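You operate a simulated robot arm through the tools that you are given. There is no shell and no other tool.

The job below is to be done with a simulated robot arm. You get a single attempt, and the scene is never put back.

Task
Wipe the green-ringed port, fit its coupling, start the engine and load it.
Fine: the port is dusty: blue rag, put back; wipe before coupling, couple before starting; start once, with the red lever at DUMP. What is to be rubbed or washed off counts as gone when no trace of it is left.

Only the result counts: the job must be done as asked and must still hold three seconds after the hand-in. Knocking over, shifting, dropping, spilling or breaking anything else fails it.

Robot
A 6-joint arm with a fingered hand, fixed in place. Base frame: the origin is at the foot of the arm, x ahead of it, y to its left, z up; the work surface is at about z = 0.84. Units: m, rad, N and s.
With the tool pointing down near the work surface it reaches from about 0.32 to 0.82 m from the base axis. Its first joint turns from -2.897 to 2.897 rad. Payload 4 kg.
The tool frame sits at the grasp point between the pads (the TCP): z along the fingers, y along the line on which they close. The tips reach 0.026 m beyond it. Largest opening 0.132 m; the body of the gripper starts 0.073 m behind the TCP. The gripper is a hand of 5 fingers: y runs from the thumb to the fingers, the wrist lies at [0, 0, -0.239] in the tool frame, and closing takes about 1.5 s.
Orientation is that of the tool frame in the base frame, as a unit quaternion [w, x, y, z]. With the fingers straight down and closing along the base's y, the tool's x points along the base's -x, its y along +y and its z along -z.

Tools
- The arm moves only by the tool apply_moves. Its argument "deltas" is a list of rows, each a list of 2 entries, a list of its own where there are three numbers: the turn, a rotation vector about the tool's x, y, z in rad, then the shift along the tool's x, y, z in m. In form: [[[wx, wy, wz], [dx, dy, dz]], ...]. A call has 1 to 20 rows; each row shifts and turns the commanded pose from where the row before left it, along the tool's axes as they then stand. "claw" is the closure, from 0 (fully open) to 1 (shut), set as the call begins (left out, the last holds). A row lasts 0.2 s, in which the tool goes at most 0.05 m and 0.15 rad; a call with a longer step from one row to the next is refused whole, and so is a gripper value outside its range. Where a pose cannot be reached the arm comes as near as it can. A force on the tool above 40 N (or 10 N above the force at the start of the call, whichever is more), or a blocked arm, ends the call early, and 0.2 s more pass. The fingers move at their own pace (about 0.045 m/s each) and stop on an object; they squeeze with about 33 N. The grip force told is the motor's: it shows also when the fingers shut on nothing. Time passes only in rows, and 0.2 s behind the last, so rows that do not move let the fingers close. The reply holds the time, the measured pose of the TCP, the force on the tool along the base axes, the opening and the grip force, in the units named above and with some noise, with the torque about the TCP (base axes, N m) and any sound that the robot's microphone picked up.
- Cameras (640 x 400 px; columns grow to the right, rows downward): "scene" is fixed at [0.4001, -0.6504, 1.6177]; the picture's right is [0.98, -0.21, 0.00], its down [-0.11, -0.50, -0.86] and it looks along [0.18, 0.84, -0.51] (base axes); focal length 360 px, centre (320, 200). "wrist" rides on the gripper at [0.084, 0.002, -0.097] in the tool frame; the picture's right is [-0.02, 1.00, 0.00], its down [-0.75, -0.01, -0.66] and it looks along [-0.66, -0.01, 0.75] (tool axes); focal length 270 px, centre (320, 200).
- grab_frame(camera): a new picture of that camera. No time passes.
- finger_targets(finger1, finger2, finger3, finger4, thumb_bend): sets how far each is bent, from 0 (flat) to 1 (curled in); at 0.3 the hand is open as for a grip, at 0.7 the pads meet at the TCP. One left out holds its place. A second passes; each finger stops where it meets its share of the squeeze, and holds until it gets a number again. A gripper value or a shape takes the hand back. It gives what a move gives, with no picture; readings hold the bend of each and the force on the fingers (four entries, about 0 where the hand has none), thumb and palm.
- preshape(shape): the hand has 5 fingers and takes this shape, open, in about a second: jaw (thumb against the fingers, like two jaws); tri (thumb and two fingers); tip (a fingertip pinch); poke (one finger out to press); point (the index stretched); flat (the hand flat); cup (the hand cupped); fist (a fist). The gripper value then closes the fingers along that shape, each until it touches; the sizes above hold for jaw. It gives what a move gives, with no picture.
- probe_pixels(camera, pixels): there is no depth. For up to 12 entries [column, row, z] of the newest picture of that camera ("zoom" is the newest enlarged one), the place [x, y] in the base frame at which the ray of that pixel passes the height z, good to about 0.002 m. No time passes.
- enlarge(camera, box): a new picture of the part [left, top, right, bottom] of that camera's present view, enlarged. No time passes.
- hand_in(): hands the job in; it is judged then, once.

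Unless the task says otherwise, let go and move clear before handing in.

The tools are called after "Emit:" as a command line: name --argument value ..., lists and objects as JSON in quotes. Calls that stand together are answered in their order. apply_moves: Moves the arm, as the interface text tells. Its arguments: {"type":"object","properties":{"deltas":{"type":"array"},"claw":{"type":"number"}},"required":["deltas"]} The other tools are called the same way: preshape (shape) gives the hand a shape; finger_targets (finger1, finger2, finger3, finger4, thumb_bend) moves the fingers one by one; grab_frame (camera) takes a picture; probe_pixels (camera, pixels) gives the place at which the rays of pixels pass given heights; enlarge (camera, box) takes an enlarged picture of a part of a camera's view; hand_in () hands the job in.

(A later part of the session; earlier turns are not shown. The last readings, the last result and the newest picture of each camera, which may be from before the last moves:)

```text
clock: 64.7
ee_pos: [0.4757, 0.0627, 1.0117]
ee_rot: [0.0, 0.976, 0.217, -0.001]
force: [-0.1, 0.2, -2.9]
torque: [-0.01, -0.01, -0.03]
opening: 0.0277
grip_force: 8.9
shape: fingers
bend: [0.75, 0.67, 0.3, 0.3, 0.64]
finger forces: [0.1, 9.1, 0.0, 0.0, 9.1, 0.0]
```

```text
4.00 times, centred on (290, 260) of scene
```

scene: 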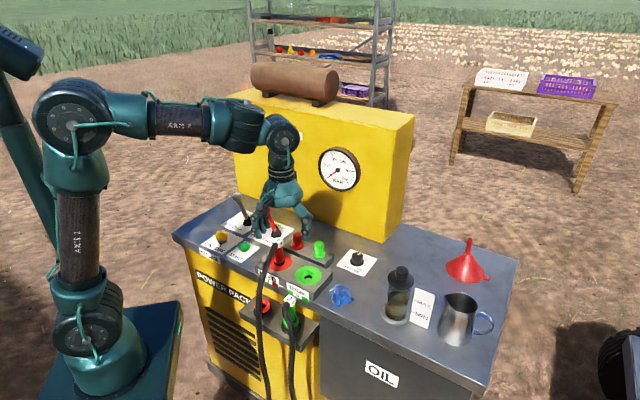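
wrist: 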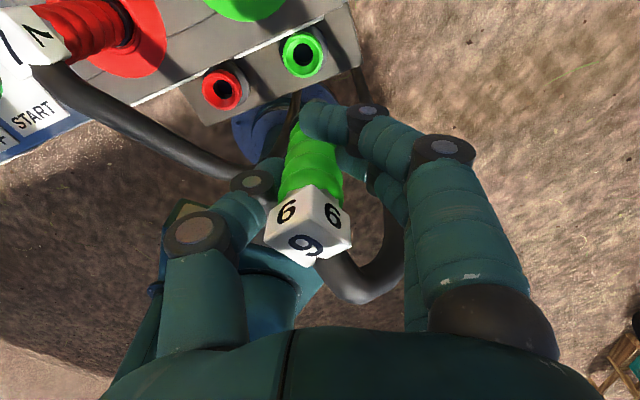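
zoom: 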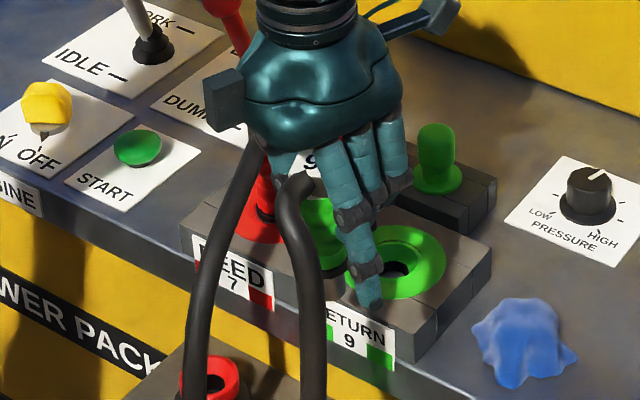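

The coupling hangs steadily; from the cube top at (305,245) its axis is about (0.0074, −0.0046) in the tool frame and close to vertical. I'll carry it over the port.

Emit:
apply_moves --deltas '[[[0, 0, 0], [0.014, -0.008, 0]], [[0, 0, 0], [0.014, -0.008, 0]], [[0, 0, 0], [0.014, -0.008, 0]], [[0, 0, 0], [0.014, -0.008, 0]], [[0, 0, 0], [0.014, -0.008, 0]], [[0, 0, 0], [0.0153, -0.0079, 0]], [[0, 0, 0], [0, 0, 0]], [[0, 0, 0], [0, 0, 0]]]'

Emit:
grab_frame --camera "wrist"

Emit:
enlarge --camera "scene" --box '[260, 200, 360, 300]'

Emit:
enlarge --camera "wrist" --box '[220, 60, 420, 260]'

```text
clock: 66.5
ee_pos: [0.5314, 0.1418, 1.0113]
ee_rot: [0.0, 0.976, 0.217, 0.0]
force: [0.0, -0.3, -1.6]
torque: [-0.03, -0.03, -0.01]
opening: 0.0281
grip_force: 9.3
shape: fingers
bend: [0.75, 0.67, 0.3, 0.3, 0.64]
finger forces: [0.1, 9.0, 0.0, 0.0, 9.1, 0.0]
```

```text
taken
```

wrist: 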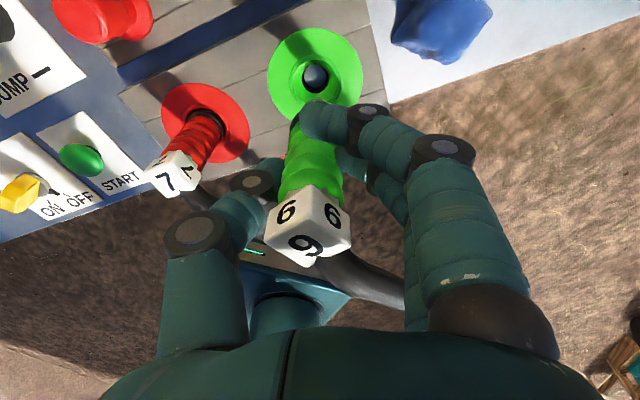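

```text
4.00 times, centred on (310, 250) of scene
```

zoom: 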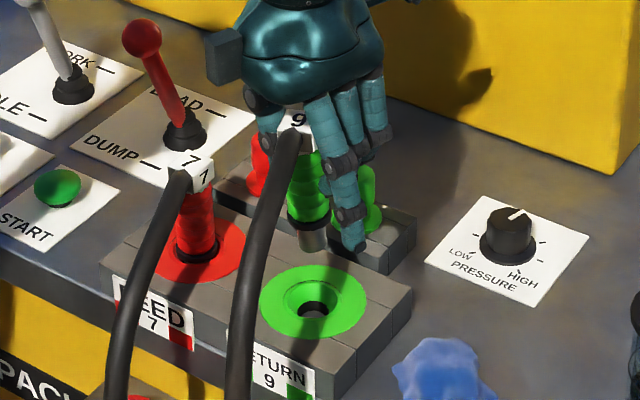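

```text
2.00 times, centred on (320, 160) of wrist
```

zoom: 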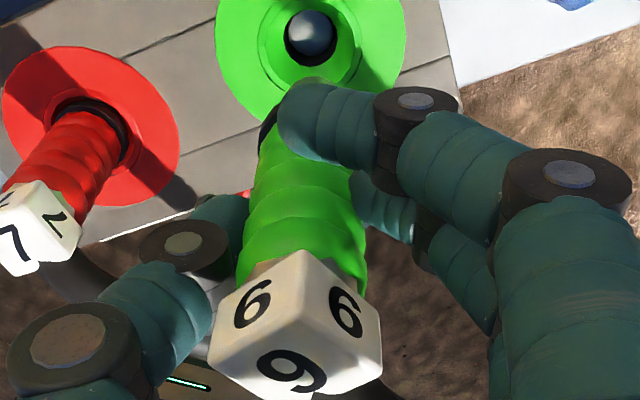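

The plug's end is visible in the scene view at about (308,262), hovering roughly 55 mm above the port. I'll zoom in to judge tilt and alignment more precisely.

Emit:
enlarge --camera "scene" --box '[285, 215, 335, 255]'

Emit:
enlarge --camera "scene" --box '[285, 250, 335, 290]'

Emit:
enlarge --camera "wrist" --box '[260, 80, 360, 180]'

```text
10.00 times, centred on (310, 235) of scene
```

zoom: 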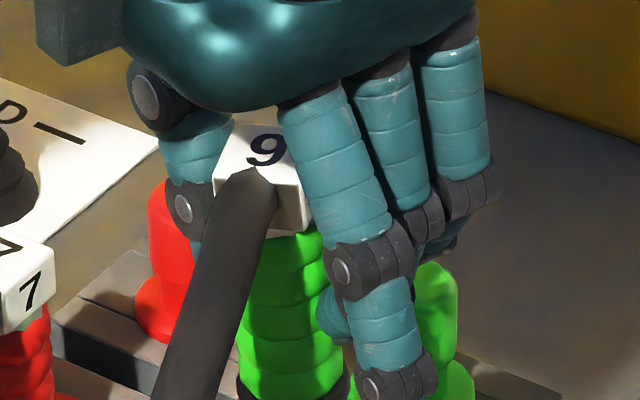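

```text
10.00 times, centred on (310, 270) of scene
```

zoom: 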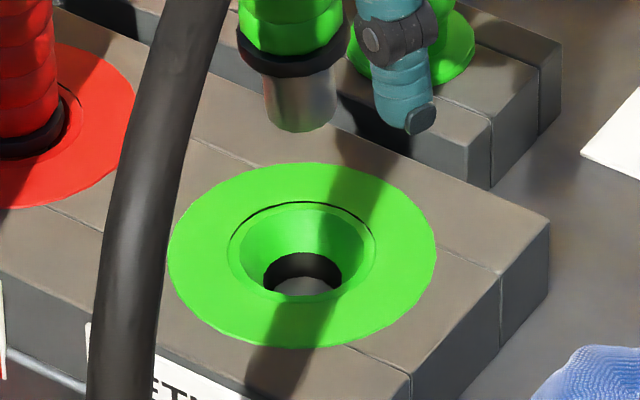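

```text
4.00 times, centred on (310, 130) of wrist
```

zoom: 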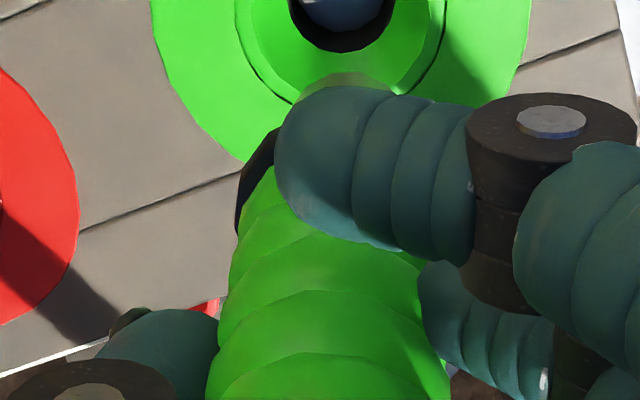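

The plug and the ring centre share column 308 in the scene view, and the coupling leans only about 3°. I'll probe the ring centre from both cameras to set the last offset.

Emit:
probe_pixels --camera "wrist" --pixels '[[315.5, 71, 0.868], [315.5, 71, 0.872], [314.5, 75, 0.86], [205, 122, 0.868]]'

Emit:
enlarge --camera "wrist" --box '[255, 10, 375, 130]'

Emit:
grab_frame --camera "scene"

Emit:
probe_pixels --camera "scene" --pixels '[[308.2, 275.5, 0.868], [308.2, 275.5, 0.872], [308.2, 261, 0.926], [308.2, 261, 0.93]]'

```text
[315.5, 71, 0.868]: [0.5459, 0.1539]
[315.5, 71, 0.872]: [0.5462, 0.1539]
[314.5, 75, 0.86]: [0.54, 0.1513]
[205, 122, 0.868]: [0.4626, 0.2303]
```

```text
3.33 times, centred on (315, 70) of wrist
```

zoom: 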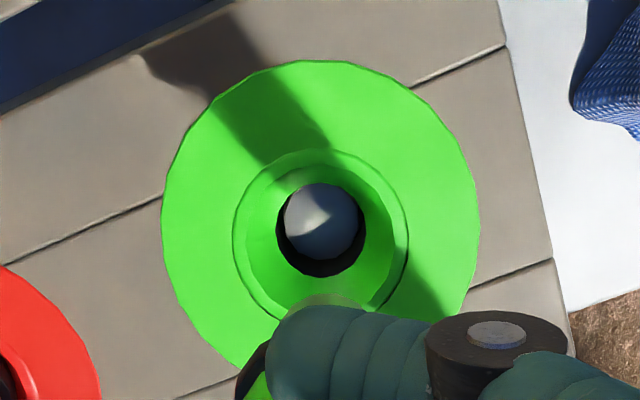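

```text
taken
```

scene: 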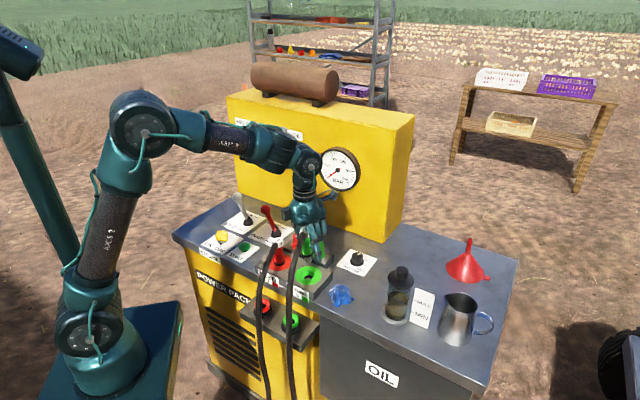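

```text
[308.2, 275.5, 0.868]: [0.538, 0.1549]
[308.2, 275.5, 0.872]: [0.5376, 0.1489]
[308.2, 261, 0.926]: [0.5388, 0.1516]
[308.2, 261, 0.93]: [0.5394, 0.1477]
```

The port centre averages (0.538,0.151) and the plug tip is about (0.539,0.146,0.93). I'll straighten the small lean, nudge 4 mm to centre it, and lower to just above the funnel.

Emit:
apply_moves --deltas '[[[0.04, -0.02, 0], [0, 0, 0]], [[0, 0, 0], [0.0028, -0.0006, 0]], [[0, 0, 0], [0, 0, 0.012]], [[0, 0, 0], [0, 0, 0.012]], [[0, 0, 0], [0, 0, 0.012]], [[0, 0, 0], [0, 0, 0.01]], [[0, 0, 0], [0, 0, 0]]]'

Emit:
enlarge --camera "scene" --box '[280, 235, 340, 285]'

Emit:
enlarge --camera "wrist" --box '[240, 30, 400, 180]'

```text
clock: 68.1
ee_pos: [0.5334, 0.1456, 0.9658]
ee_rot: [-0.018, 0.976, 0.217, -0.013]
force: [-1.4, -0.9, -2.7]
torque: [-0.02, 0.02, 0.0]
opening: 0.028
grip_force: 9.3
shape: fingers
bend: [0.75, 0.67, 0.3, 0.3, 0.64]
finger forces: [0.1, 9.1, 0.0, 0.0, 8.9, 0.0]
```

```text
8.00 times, centred on (310, 260) of scene
```

zoom: 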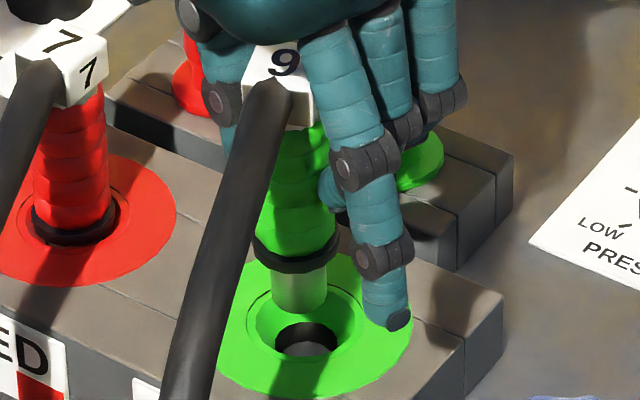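

```text
2.67 times, centred on (320, 105) of wrist
```

zoom: 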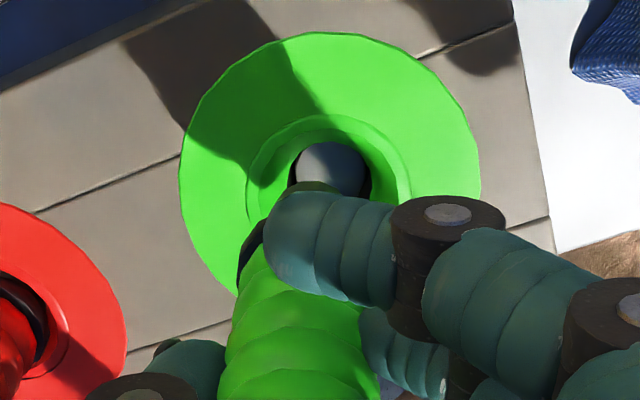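

The plug tip is right above the funnel (scene zoom (300,300) against hole (305,335)). I'll lower in small steps and watch the forces.

Emit:
apply_moves --deltas '[[[0, 0, 0], [0, 0, 0.004]], [[0, 0, 0], [0, 0, 0.004]], [[0, 0, 0], [0, 0, 0.004]], [[0, 0, 0], [0, 0, 0]]]'

Emit:
apply_moves --deltas '[[[0, 0, 0], [0, 0, 0.004]], [[0, 0, 0], [0, 0, 0.004]], [[0, 0, 0], [0, 0, 0]]]'

Emit:
enlarge --camera "scene" --box '[280, 235, 340, 285]'

```text
clock: 69.1
ee_pos: [0.5321, 0.1449, 0.9525]
ee_rot: [-0.017, 0.976, 0.217, -0.014]
force: [0.8, -0.9, -2.4]
torque: [-0.01, 0.04, 0.02]
opening: 0.0278
grip_force: 9.2
shape: fingers
bend: [0.75, 0.67, 0.3, 0.3, 0.64]
finger forces: [0.0, 9.1, 0.0, 0.0, 9.0, 0.1]
```

```text
clock: 69.9
ee_pos: [0.5316, 0.1468, 0.9456]
ee_rot: [-0.018, 0.976, 0.217, -0.013]
force: [1.0, -1.4, -0.9]
torque: [-0.06, -0.05, 0.0]
opening: 0.0279
grip_force: 9.3
shape: fingers
bend: [0.75, 0.67, 0.3, 0.3, 0.64]
finger forces: [0.0, 10.3, 0.1, 0.0, 9.2, 0.0]
```

```text
8.00 times, centred on (310, 260) of scene
```

zoom: 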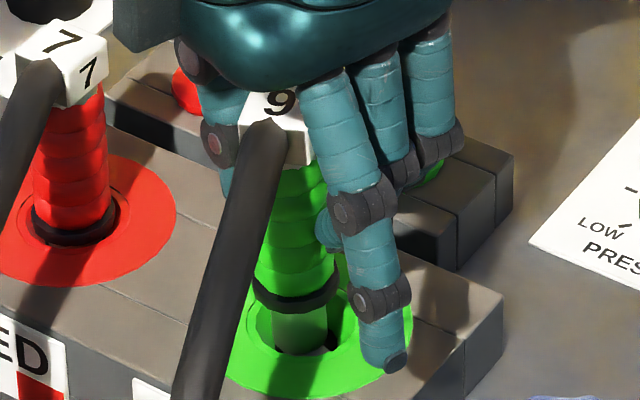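

The plug is inside the funnel, slightly left of the hole in the scene view (dark gap visible at its right). I'll nudge 2 mm to scene-right and continue down.

Emit:
apply_moves --deltas '[[[0, 0, 0], [0.0016, 0.001, 0]], [[0, 0, 0], [0, 0, 0.003]], [[0, 0, 0], [0, 0, 0.003]], [[0, 0, 0], [0, 0, 0]]]'

Emit:
enlarge --camera "scene" --box '[280, 235, 340, 285]'

```text
clock: 70.9
ee_pos: [0.533, 0.1466, 0.9391]
ee_rot: [-0.018, 0.976, 0.216, -0.014]
force: [1.3, -0.4, -1.6]
torque: [-0.08, -0.06, -0.03]
opening: 0.0282
grip_force: 9.8
shape: fingers
bend: [0.75, 0.67, 0.3, 0.3, 0.64]
finger forces: [0.0, 10.1, 0.1, 0.1, 9.0, 0.0]
```

```text
8.00 times, centred on (310, 260) of scene
```

zoom: 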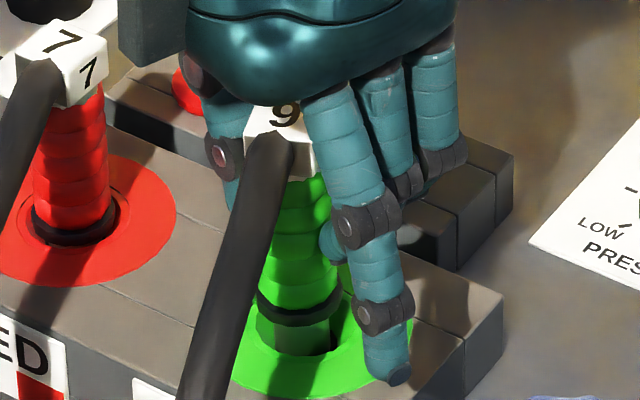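

Still going in smoothly with little force. I'll continue down toward the seated height of about 0.925.

Emit:
apply_moves --deltas '[[[0, 0, 0], [0.0005, 0.0004, 0.003]], [[0, 0, 0], [0, 0, 0.003]], [[0, 0, 0], [0, 0, 0]]]'

Emit:
apply_moves --deltas '[[[0, 0, 0], [0, 0, 0.003]], [[0, 0, 0], [0, 0, 0.003]], [[0, 0, 0], [0, 0, 0]]]'

Emit:
enlarge --camera "scene" --box '[280, 235, 340, 285]'

Emit:
grab_frame --camera "wrist"

```text
clock: 71.7
ee_pos: [0.5344, 0.1466, 0.9338]
ee_rot: [-0.017, 0.976, 0.217, -0.014]
force: [1.7, -0.8, 3.4]
torque: [-0.06, -0.04, -0.01]
opening: 0.0281
grip_force: 10.6
shape: fingers
bend: [0.75, 0.68, 0.3, 0.3, 0.64]
finger forces: [0.0, 11.0, 0.0, 0.1, 9.7, 0.0]
```

```text
clock: 72.5
ee_pos: [0.5348, 0.1463, 0.9263]
ee_rot: [-0.018, 0.976, 0.217, -0.013]
force: [2.5, -2.0, 6.6]
torque: [-0.01, -0.1, 0.01]
opening: 0.028
grip_force: 11.2
shape: fingers
bend: [0.75, 0.68, 0.3, 0.3, 0.64]
finger forces: [0.0, 12.4, 0.1, 0.1, 9.1, 0.0]
```

```text
8.00 times, centred on (310, 260) of scene
```

zoom: 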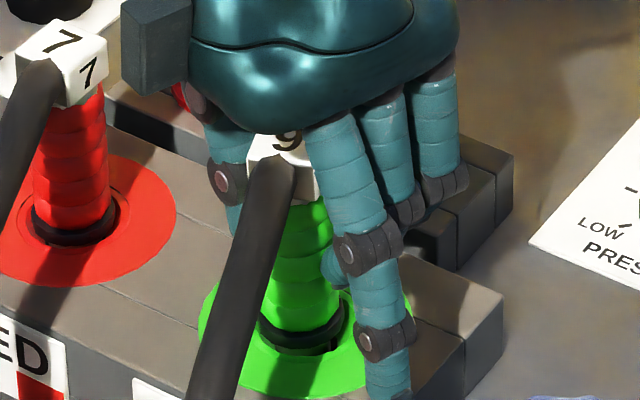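

```text
taken
```

wrist: 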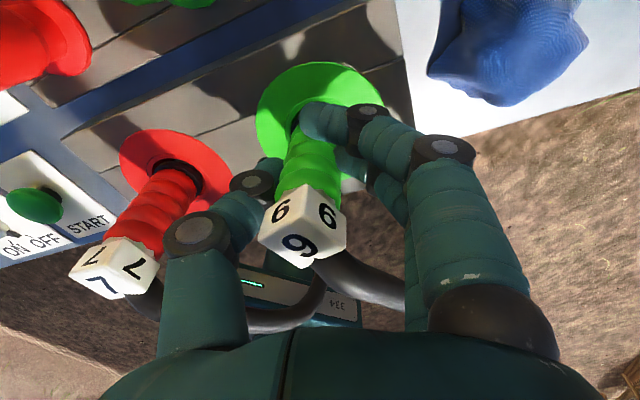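

The collar is nearly level with the ring, just as on coupling 7, with 6.6 N of upward force. I'll press a bit further to seat it fully and listen for a click.

Emit:
apply_moves --deltas '[[[0, 0, 0], [0, 0, 0.002]], [[0, 0, 0], [0, 0, 0.002]], [[0, 0, 0], [0, 0, 0]]]'

Emit:
enlarge --camera "scene" --box '[280, 235, 340, 285]'

```text
clock: 73.3
ee_pos: [0.5348, 0.1466, 0.923]
ee_rot: [-0.017, 0.976, 0.216, -0.013]
force: [7.2, -4.0, 17.4]
torque: [-0.03, -0.27, -0.1]
opening: 0.0279
grip_force: 12.6
shape: fingers
bend: [0.75, 0.71, 0.3, 0.3, 0.64]
finger forces: [0.0, 17.0, 0.0, 0.0, 8.7, 0.1]
```

```text
8.00 times, centred on (310, 260) of scene
```

zoom: 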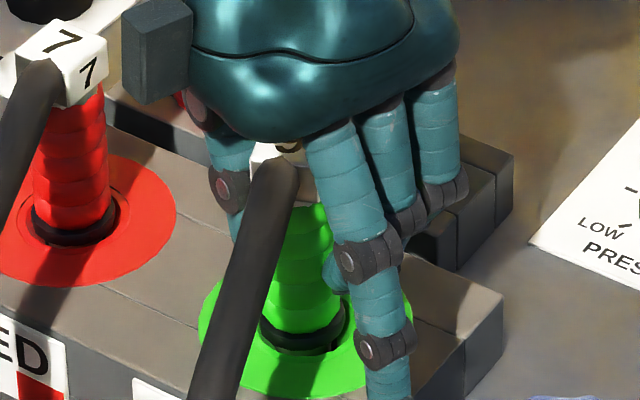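

Force rose to 17 N with no click heard. I'll press another 2 mm and see whether it moves or stops hard.

Emit:
apply_moves --deltas '[[[0, 0, 0], [0, 0, 0.002]], [[0, 0, 0], [0, 0, 0]]]'

Emit:
enlarge --camera "scene" --box '[280, 235, 340, 285]'

Emit:
enlarge --camera "wrist" --box '[220, 40, 420, 290]'

```text
clock: 73.9
ee_pos: [0.5341, 0.145, 0.9217]
ee_rot: [-0.017, 0.976, 0.216, -0.014]
force: [9.3, -6.0, 18.5]
torque: [-0.07, -0.35, -0.12]
opening: 0.0276
grip_force: 12.8
shape: fingers
bend: [0.75, 0.71, 0.3, 0.3, 0.65]
finger forces: [0.0, 17.8, 0.0, 0.1, 7.8, 0.1]
```

```text
8.00 times, centred on (310, 260) of scene
```

zoom: 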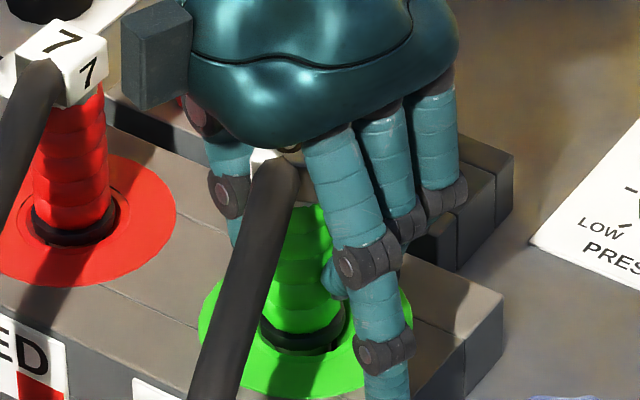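

```text
1.60 times, centred on (320, 165) of wrist
```

zoom: 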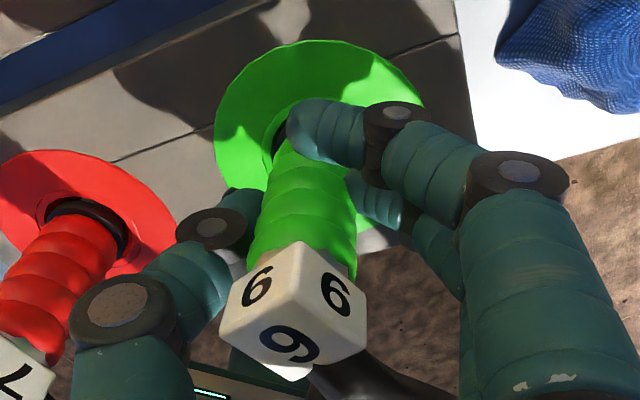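

The hand is now slipping on the sleeve while the coupling stays put, so it seems to have bottomed. I'll back off the preload, open the digits and inspect.

Emit:
apply_moves --deltas '[[[0, 0, 0], [0, 0, -0.003]], [[0, 0, 0], [0, 0, 0]]]'

Emit:
finger_targets --finger1 0.35 --finger2 0.35 --thumb_bend 0.48

Emit:
grab_frame --camera "wrist"

Emit:
enlarge --camera "scene" --box '[260, 225, 340, 285]'

```text
clock: 74.5
ee_pos: [0.5336, 0.1466, 0.9238]
ee_rot: [-0.017, 0.976, 0.218, -0.015]
force: [9.4, -2.9, -0.3]
torque: [-0.14, -0.26, -0.05]
opening: 0.0273
grip_force: 10.1
shape: fingers
bend: [0.75, 0.7, 0.3, 0.3, 0.64]
finger forces: [0.0, 13.0, 0.1, 0.1, 6.0, 0.1]
```

```text
clock: 75.5
ee_pos: [0.5332, 0.1455, 0.9245]
ee_rot: [-0.017, 0.976, 0.217, -0.015]
force: [-0.3, 0.4, 1.0]
torque: [0.02, -0.03, -0.02]
opening: 0.1012
grip_force: 0.1
shape: fingers
bend: [0.35, 0.35, 0.3, 0.3, 0.48]
finger forces: [0.1, 0.0, 0.0, 0.0, 0.1, 0.0]
```

```text
taken
```

wrist: 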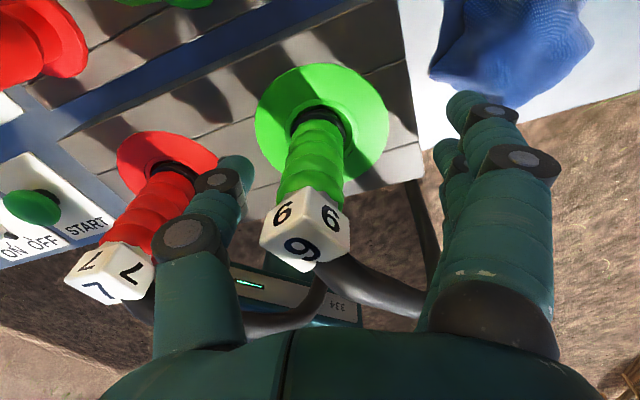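

```text
6.67 times, centred on (300, 255) of scene
```

zoom: 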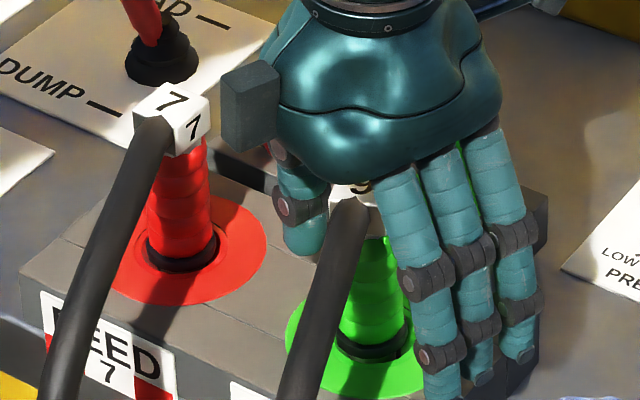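

Coupling 9 stands by itself in the port. I'll raise the hand straight up and level it, then inspect how it is seated compared with coupling 7.

Emit:
apply_moves --deltas '[[[0, 0, 0], [0, 0, -0.015]], [[0, 0, 0], [0, 0, -0.02]], [[0, 0, 0], [0, 0, -0.025]], [[0, 0, 0], [0, 0, -0.03]], [[-0.04, 0.02, 0], [0, 0, -0.03]], [[0, 0, 0], [0, 0, -0.04]], [[0, 0, 0], [0.02, 0.03, -0.03]], [[0, 0, 0], [0.02, 0.04, 0]]]'

Emit:
grab_frame --camera "wrist"

Emit:
enlarge --camera "scene" --box '[260, 225, 340, 285]'

Emit:
enlarge --camera "scene" --box '[290, 250, 330, 290]'

Emit:
enlarge --camera "scene" --box '[260, 240, 300, 280]'

```text
clock: 77.3
ee_pos: [0.6034, 0.0969, 1.1166]
ee_rot: [-0.001, 0.976, 0.217, 0.0]
force: [-0.1, 0.1, 0.3]
torque: [-0.01, 0.02, 0.01]
opening: 0.1013
grip_force: 0.0
shape: fingers
bend: [0.35, 0.35, 0.3, 0.3, 0.48]
finger forces: [0.1, 0.0, 0.0, 0.1, 0.0, 0.0]
```

```text
taken
```

wrist: 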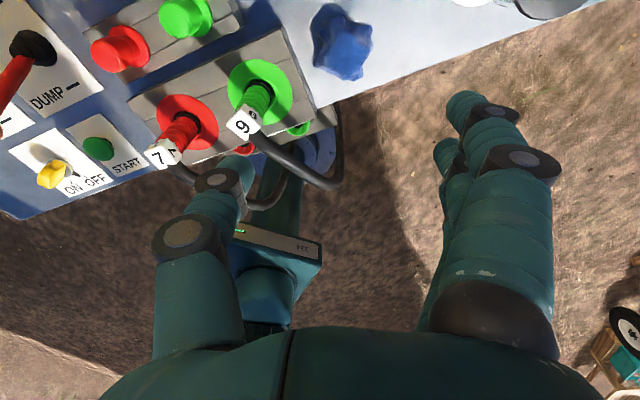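

```text
6.67 times, centred on (300, 255) of scene
```

zoom: 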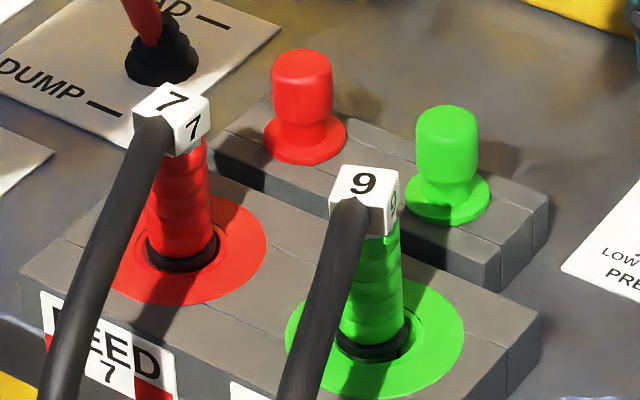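

```text
10.00 times, centred on (310, 270) of scene
```

zoom: 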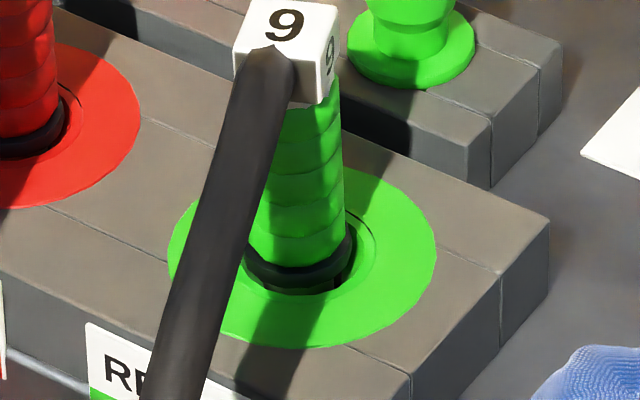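

```text
10.00 times, centred on (280, 260) of scene
```

zoom: 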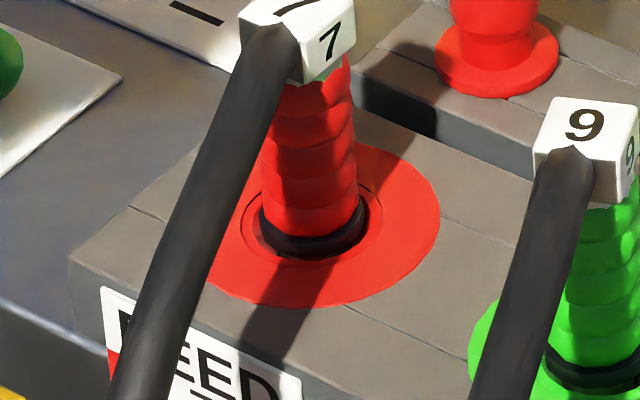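

Coupling 9 looks seated like coupling 7, though a thin dark gap shows at its right-front edge. I'll look closer from the wrist camera.

Emit:
enlarge --camera "wrist" --box '[210, 40, 310, 150]'

Emit:
enlarge --camera "wrist" --box '[130, 70, 230, 180]'

```text
3.64 times, centred on (260, 95) of wrist
```

zoom: 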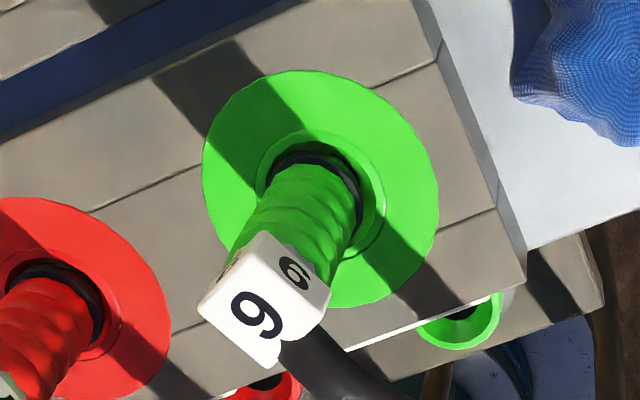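

```text
3.64 times, centred on (180, 125) of wrist
```

zoom: 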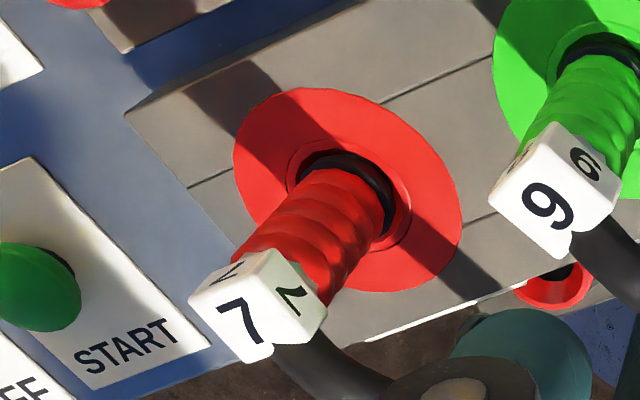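

Both couplings look alike from here. I'll switch to the poke shape, which I need for START too, and see where the fingertip lies.

Emit:
preshape --shape "poke"

Emit:
grab_frame --camera "wrist"

Emit:
enlarge --camera "scene" --box '[270, 130, 390, 250]'

```text
clock: 78.2
ee_pos: [0.6023, 0.0973, 1.1136]
ee_rot: [0.0, 0.976, 0.217, 0.0]
force: [-0.8, 0.2, -0.6]
torque: [-0.01, 0.06, 0.02]
opening: 0.0
grip_force: 0.0
shape: poke
bend: [1.0, 1.0, 1.0, 1.0, 0.47]
finger forces: [0.0, 0.0, 0.1, 0.0, 0.0, 0.0]
```

```text
taken
```

wrist: 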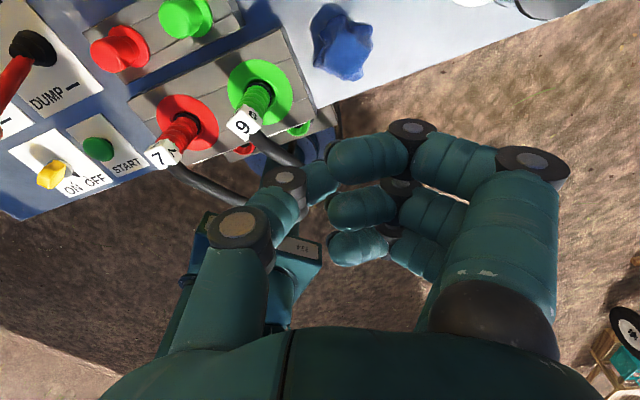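

```text
3.33 times, centred on (330, 190) of scene
```

zoom: 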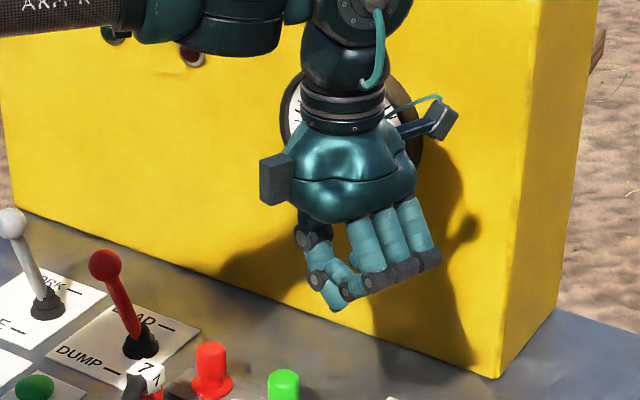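

In poke all four fingers curl and the thumb is the lowest point. I'll compare with the point shape.

Emit:
preshape --shape "point"

Emit:
grab_frame --camera "wrist"

Emit:
enlarge --camera "scene" --box '[270, 130, 390, 250]'

```text
clock: 79.1
ee_pos: [0.6034, 0.0972, 1.1132]
ee_rot: [0.001, 0.976, 0.217, 0.0]
force: [-0.5, 1.4, -0.2]
torque: [0.0, 0.0, 0.0]
opening: 0.1258
grip_force: 0.0
shape: point
bend: [0.28, 1.0, 1.0, 1.0, 0.55]
finger forces: [0.1, 0.0, 0.0, 0.0, 0.0, 0.0]
```

```text
taken
```

wrist: 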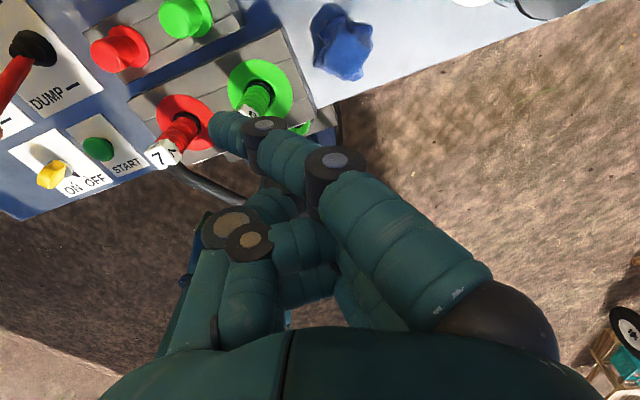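

```text
3.33 times, centred on (330, 190) of scene
```

zoom: 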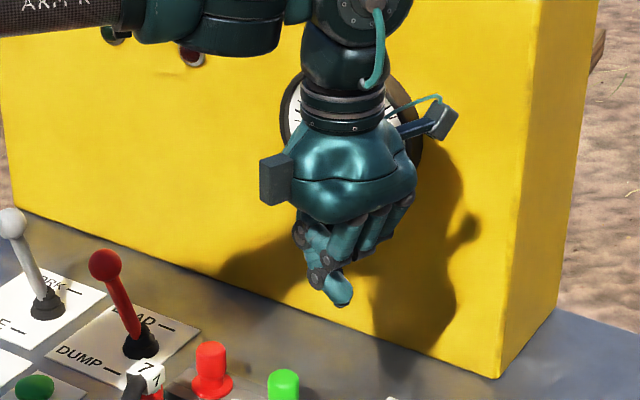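

Point sends finger 1 across at an angle, which is awkward. I'll try the plain jaw shape fully closed, whose tips should meet at the TCP.

Emit:
preshape --shape "jaw"

Emit:
apply_moves --deltas '[[[0, 0, 0], [0, 0, 0]], [[0, 0, 0], [0, 0, 0]], [[0, 0, 0], [0, 0, 0]], [[0, 0, 0], [0, 0, 0]], [[0, 0, 0], [0, 0, 0]], [[0, 0, 0], [0, 0, 0]], [[0, 0, 0], [0, 0, 0]], [[0, 0, 0], [0, 0, 0]], [[0, 0, 0], [0, 0, 0]]]' --claw 1

Emit:
grab_frame --camera "wrist"

Emit:
enlarge --camera "scene" --box '[270, 130, 390, 250]'

```text
clock: 80.0
ee_pos: [0.6029, 0.0968, 1.1149]
ee_rot: [0.0, 0.976, 0.218, 0.0]
force: [-0.2, -0.5, -0.3]
torque: [0.02, 0.01, -0.01]
opening: 0.1318
grip_force: 0.1
shape: jaw
bend: [0.3, 0.3, 0.3, 0.3, 0.3]
finger forces: [0.0, 0.0, 0.0, 0.0, 0.0, 0.0]
```

```text
clock: 82.0
ee_pos: [0.6029, 0.0974, 1.1142]
ee_rot: [0.0, 0.976, 0.217, 0.0]
force: [-0.8, 0.7, 0.0]
torque: [-0.05, 0.02, -0.02]
opening: 0.0
grip_force: 32.6
shape: jaw
bend: [0.67, 0.61, 0.61, 0.67, 0.66]
finger forces: [0.0, 0.0, 0.1, 0.0, 0.0, 0.0]
```

```text
taken
```

wrist: 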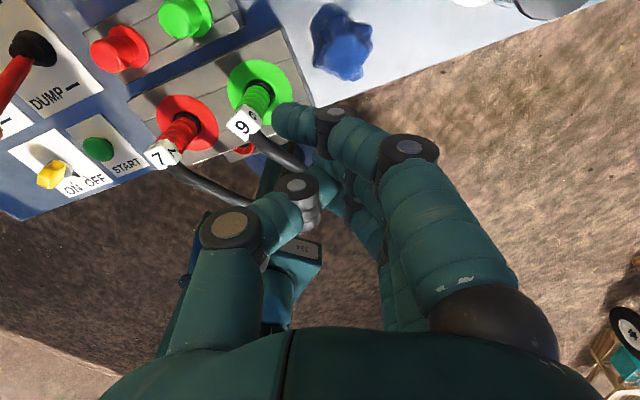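

```text
3.33 times, centred on (330, 190) of scene
```

zoom: 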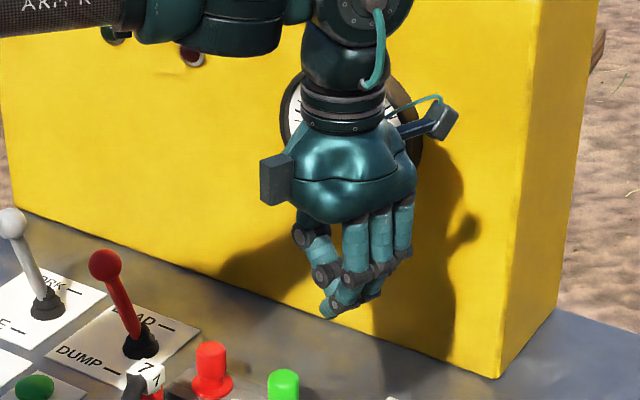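

The closed jaw makes a compact fingertip cluster at the TCP. I'll use it to press gently on cube 9 and make sure the coupling is fully home, after probing the cube's position.

Emit:
probe_pixels --camera "wrist" --pixels '[[239.4, 125.2, 0.957], [239.4, 125.2, 0.95], [260, 85, 0.868], [163, 154, 0.957], [97, 149, 0.86], [34, 47, 0.86], [52, 176, 0.88]]'

Emit:
probe_pixels --camera "scene" --pixels '[[306.5, 252.5, 0.957], [306.5, 252.5, 0.95], [306.5, 252.5, 0.965], [277.5, 240.5, 0.957], [277.5, 240.5, 0.965]]'

```text
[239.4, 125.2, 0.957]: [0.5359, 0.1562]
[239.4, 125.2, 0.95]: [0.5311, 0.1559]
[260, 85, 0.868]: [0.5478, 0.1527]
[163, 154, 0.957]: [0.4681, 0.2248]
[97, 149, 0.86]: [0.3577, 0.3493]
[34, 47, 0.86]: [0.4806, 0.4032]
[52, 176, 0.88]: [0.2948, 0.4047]
```

```text
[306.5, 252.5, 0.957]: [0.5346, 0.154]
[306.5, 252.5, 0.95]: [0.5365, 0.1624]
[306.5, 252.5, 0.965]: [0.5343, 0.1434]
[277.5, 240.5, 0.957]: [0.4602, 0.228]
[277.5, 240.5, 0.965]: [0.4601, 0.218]
```

Cube 9's top triangulates to about z 0.955. I'll get cube 7's top height with more accurate pixels as the reference for full seating.

Emit:
probe_pixels --camera "wrist" --pixels '[[158.8, 157.4, 0.957], [158.8, 157.4, 0.95], [158.8, 157.4, 0.965]]'

Emit:
enlarge --camera "scene" --box '[265, 225, 315, 265]'

```text
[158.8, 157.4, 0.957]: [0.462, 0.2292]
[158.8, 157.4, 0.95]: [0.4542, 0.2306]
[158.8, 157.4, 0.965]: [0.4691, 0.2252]
```

```text
10.00 times, centred on (290, 245) of scene
```

zoom: 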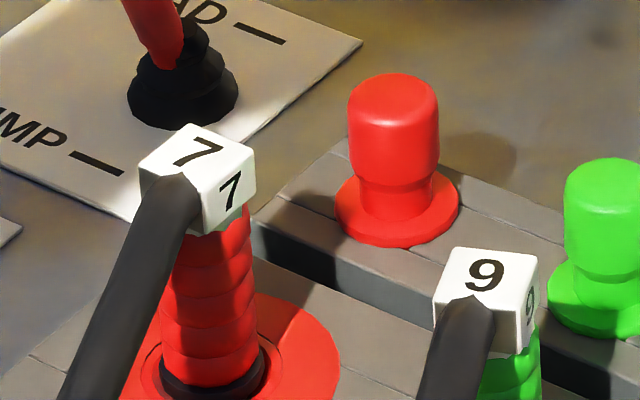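

Both cube tops are at about 0.956, so coupling 9 is seated the same as coupling 7. Now I'll move over to the key and levers and look closely at the key.

Emit:
apply_moves --deltas '[[[0, 0, 0], [-0.0075, -0.0414, 0]], [[0, 0, 0], [-0.0075, -0.0414, 0]], [[0, 0, 0], [-0.0075, -0.0414, 0]], [[0, 0, 0], [-0.0075, -0.0414, 0]], [[0, 0, 0], [-0.0075, -0.0414, 0]], [[0, 0, 0], [-0.0075, -0.0414, 0]], [[0, 0, 0], [-0.0075, -0.0414, 0]], [[0, 0, 0], [-0.0075, -0.0414, 0]], [[0, 0, 0], [-0.0075, -0.0414, 0]], [[0, 0, 0], [-0.0075, -0.0414, 0]]]'

Emit:
grab_frame --camera "wrist"

Emit:
enlarge --camera "scene" --box '[190, 200, 270, 260]'

Emit:
enlarge --camera "scene" --box '[230, 230, 390, 330]'

```text
clock: 84.2
ee_pos: [0.3611, 0.4403, 1.1143]
ee_rot: [0.0, 0.976, 0.217, 0.0]
force: [0.0, -0.9, 0.1]
torque: [-0.01, -0.02, -0.03]
opening: 0.0
grip_force: 33.2
shape: jaw
bend: [0.67, 0.61, 0.61, 0.67, 0.66]
finger forces: [0.0, 0.0, 0.0, 0.0, 0.0, 0.0]
```

```text
taken
```

wrist: 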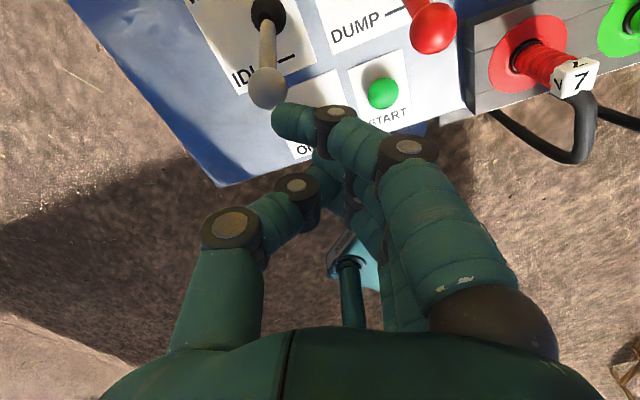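

```text
6.67 times, centred on (230, 230) of scene
```

zoom: 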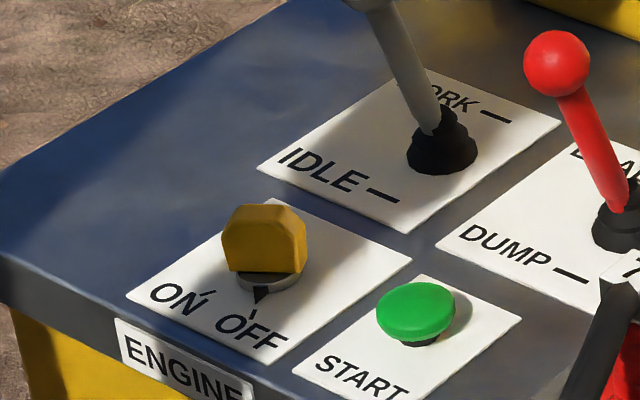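

```text
4.00 times, centred on (310, 280) of scene
```

zoom: 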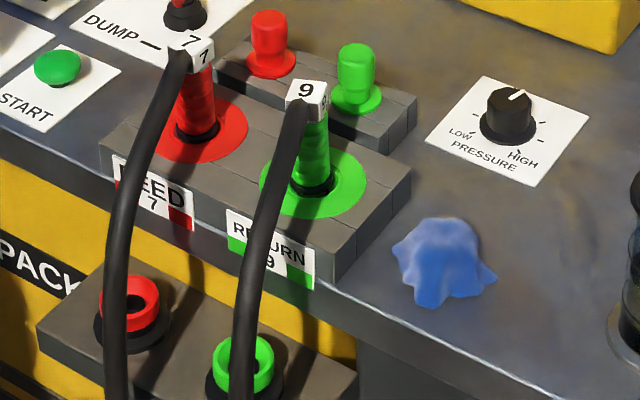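

The key's black pointer aims at the OFF tick, and the ON tick lies to its left. I'll probe the key centre and both ticks to find the needed turn.

Emit:
enlarge --camera "scene" --box '[200, 225, 240, 255]'

Emit:
probe_pixels --camera "scene" --pixels '[[222.5, 242.4, 0.845], [221, 244.7, 0.845], [212.8, 244.7, 0.841], [220.2, 247.7, 0.841], [221.5, 234, 0.88], [221.5, 234, 0.89], [244.5, 247, 0.86], [214, 232.5, 0.88], [226, 233, 0.88]]'

```text
13.33 times, centred on (220, 240) of scene
```

zoom: 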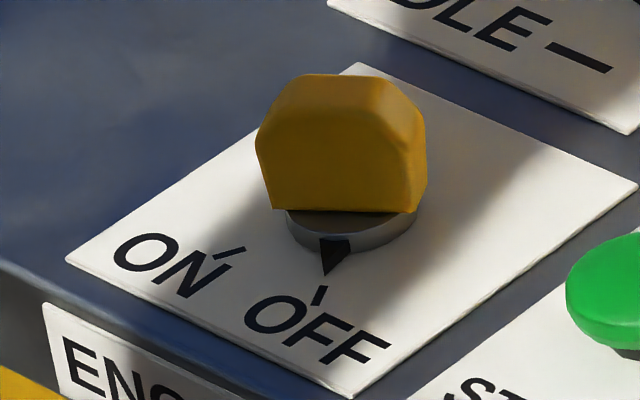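

```text
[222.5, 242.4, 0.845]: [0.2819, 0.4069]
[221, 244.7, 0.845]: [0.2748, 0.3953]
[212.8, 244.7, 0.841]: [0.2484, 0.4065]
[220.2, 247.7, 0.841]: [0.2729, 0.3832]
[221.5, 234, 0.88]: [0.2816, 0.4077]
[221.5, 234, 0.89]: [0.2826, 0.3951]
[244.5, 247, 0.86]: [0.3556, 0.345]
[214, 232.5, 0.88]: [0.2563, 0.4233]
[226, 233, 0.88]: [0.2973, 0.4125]
```

The pointer must swing roughly 65° clockwise (seen from above), and the tab's flat faces are normal to about −108°. I'll turn the hand to x at 162° so the jaws line up with the tab, and open it.

Emit:
apply_moves --deltas '[[[0, 0, -0.1494], [0, 0, 0]], [[0, 0, -0.1494], [0, 0, 0]], [[0, 0, -0.1494], [0, 0, 0]], [[0, 0, -0.1494], [0, 0, 0]], [[0, 0, -0.1494], [0, 0, 0]], [[0, 0, -0.1494], [0, 0, 0]], [[0, 0, -0.1494], [0, 0, 0]], [[0, 0, -0.1494], [0, 0, 0]], [[0, 0, -0.1494], [0, 0, 0]], [[0, 0, -0.1494], [0, 0, 0]], [[0, 0, -0.1494], [0, 0, 0]], [[0, 0, -0.1494], [0, 0, 0]], [[0, 0, -0.1494], [0, 0, 0]], [[0, 0, -0.1494], [0, 0, 0]], [[0, 0, -0.1494], [0, 0, 0]], [[0, 0, -0.1494], [0, 0, 0]]]' --claw 0.4

Emit:
grab_frame --camera "wrist"

Emit:
probe_pixels --camera "scene" --pixels '[[222.4, 241.9, 0.85], [222.4, 241.9, 0.845], [220.5, 245.4, 0.845], [213.2, 243.9, 0.841], [220, 247.1, 0.841]]'

```text
clock: 87.6
ee_pos: [0.3611, 0.4399, 1.1138]
ee_rot: [0.0, 0.155, 0.988, 0.0]
force: [-0.7, -0.6, 0.0]
torque: [-0.03, 0.04, -0.03]
opening: 0.0791
grip_force: 0.0
shape: jaw
bend: [0.71, 0.71, 0.71, 0.71, 0.69]
finger forces: [0.0, 0.0, 0.0, 0.1, 0.0, 0.1]
```

```text
taken
```

wrist: 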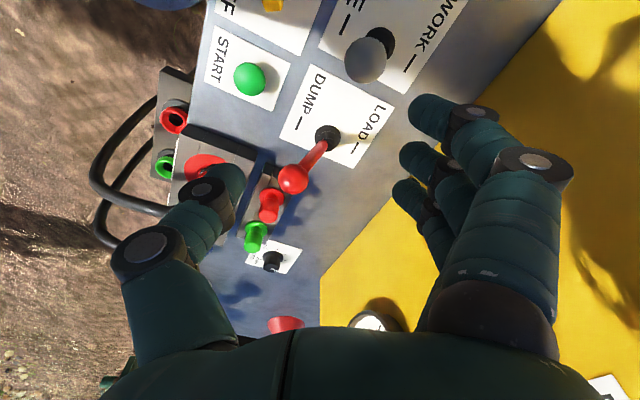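

```text
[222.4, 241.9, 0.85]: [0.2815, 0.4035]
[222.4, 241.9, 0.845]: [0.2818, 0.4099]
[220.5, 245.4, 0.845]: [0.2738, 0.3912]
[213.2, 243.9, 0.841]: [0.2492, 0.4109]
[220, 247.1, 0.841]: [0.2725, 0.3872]
```

I'll move over the key at z≈1.05 to see it from directly above.

Emit:
apply_moves --deltas '[[[0, 0, 0], [0.022, -0.018, 0]], [[0, 0, 0], [0.022, -0.018, 0]], [[0, 0, 0], [0.023, -0.017, 0]], [[0, 0, 0], [0, 0, 0.03]], [[0, 0, 0], [0, 0, 0.03]], [[0, 0, 0], [0, 0, 0]]]'

Emit:
grab_frame --camera "wrist"

Emit:
enlarge --camera "wrist" --box '[240, 0, 440, 140]'

Emit:
enlarge --camera "scene" --box '[170, 150, 290, 260]'

```text
clock: 89.0
ee_pos: [0.2794, 0.4105, 1.0533]
ee_rot: [0.001, 0.157, 0.988, 0.0]
force: [0.5, -0.5, 0.7]
torque: [0.02, 0.02, 0.0]
opening: 0.0791
grip_force: 0.0
shape: jaw
bend: [0.71, 0.71, 0.71, 0.71, 0.69]
finger forces: [0.0, 0.1, 0.0, 0.0, 0.0, 0.0]
```

```text
taken
```

wrist: 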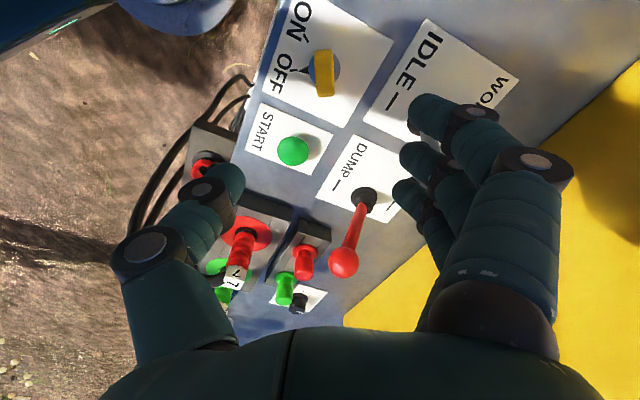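

```text
2.86 times, centred on (340, 70) of wrist
```

zoom: 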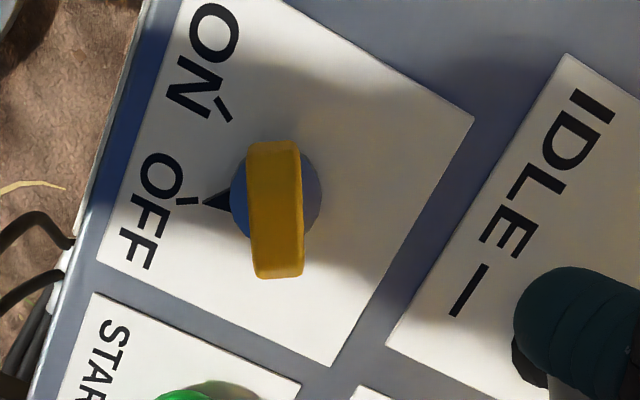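

```text
3.64 times, centred on (230, 205) of scene
```

zoom: 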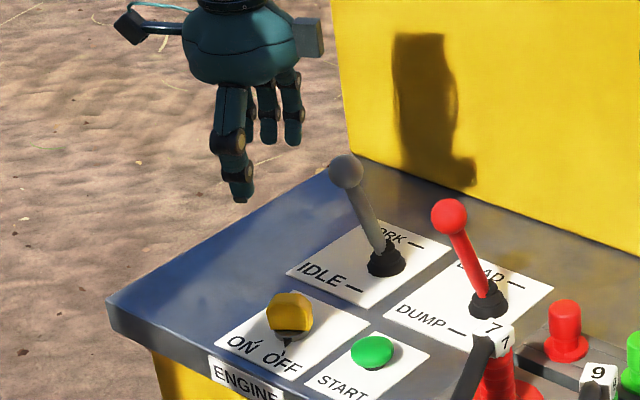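

The wrist view shows the tab aligned with the jaws, the pointer on OFF, and ON about 60° clockwise. I'll probe the key's exact centre.

Emit:
probe_pixels --camera "wrist" --pixels '[[324.3, 69, 0.848], [324.3, 73.5, 0.89], [324.3, 73.5, 0.88], [292, 151, 0.86], [292, 151, 0.87], [323.5, 51, 0.89], [325.5, 96, 0.89]]'

```text
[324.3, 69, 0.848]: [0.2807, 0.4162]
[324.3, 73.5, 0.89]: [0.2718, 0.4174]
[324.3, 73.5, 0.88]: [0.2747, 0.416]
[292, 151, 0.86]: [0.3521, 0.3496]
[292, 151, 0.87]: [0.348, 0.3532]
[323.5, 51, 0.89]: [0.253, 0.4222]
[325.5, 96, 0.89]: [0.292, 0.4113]
```

The key axis is at about (0.281,0.4145) with the tab top near z 0.886. I'll centre 4 mm in +y and lower the open jaws around the tab.

Emit:
apply_moves --deltas '[[[0, 0, 0], [0, 0.0045, 0.03]], [[0, 0, 0], [0, 0, 0.035]], [[0, 0, 0], [0, 0, 0.035]], [[0, 0, 0], [0, 0, 0.03]], [[0, 0, 0], [0, 0, 0.02]], [[0, 0, 0], [0, 0, 0.015]], [[0, 0, 0], [0, 0, 0]]]'

Emit:
grab_frame --camera "wrist"

Emit:
enlarge --camera "scene" --box '[180, 170, 280, 260]'

```text
clock: 90.6
ee_pos: [0.2812, 0.4129, 0.8869]
ee_rot: [0.0, 0.156, 0.988, -0.001]
force: [0.2, -0.5, 0.3]
torque: [-0.02, 0.01, -0.02]
opening: 0.0791
grip_force: 0.0
shape: jaw
bend: [0.71, 0.71, 0.71, 0.71, 0.69]
finger forces: [0.0, 0.0, 0.0, 0.0, 0.1, 0.0]
```

```text
taken
```

wrist: 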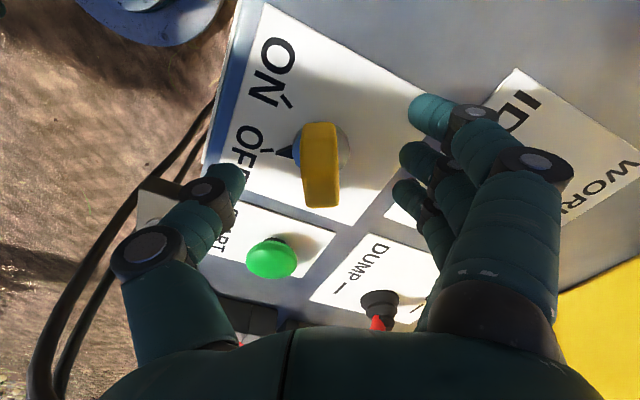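

```text
4.44 times, centred on (230, 215) of scene
```

zoom: 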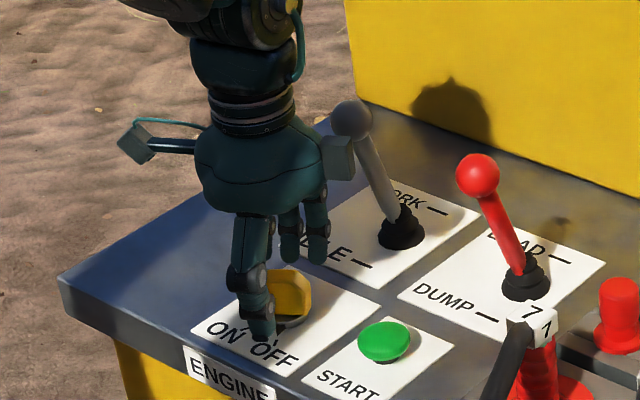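

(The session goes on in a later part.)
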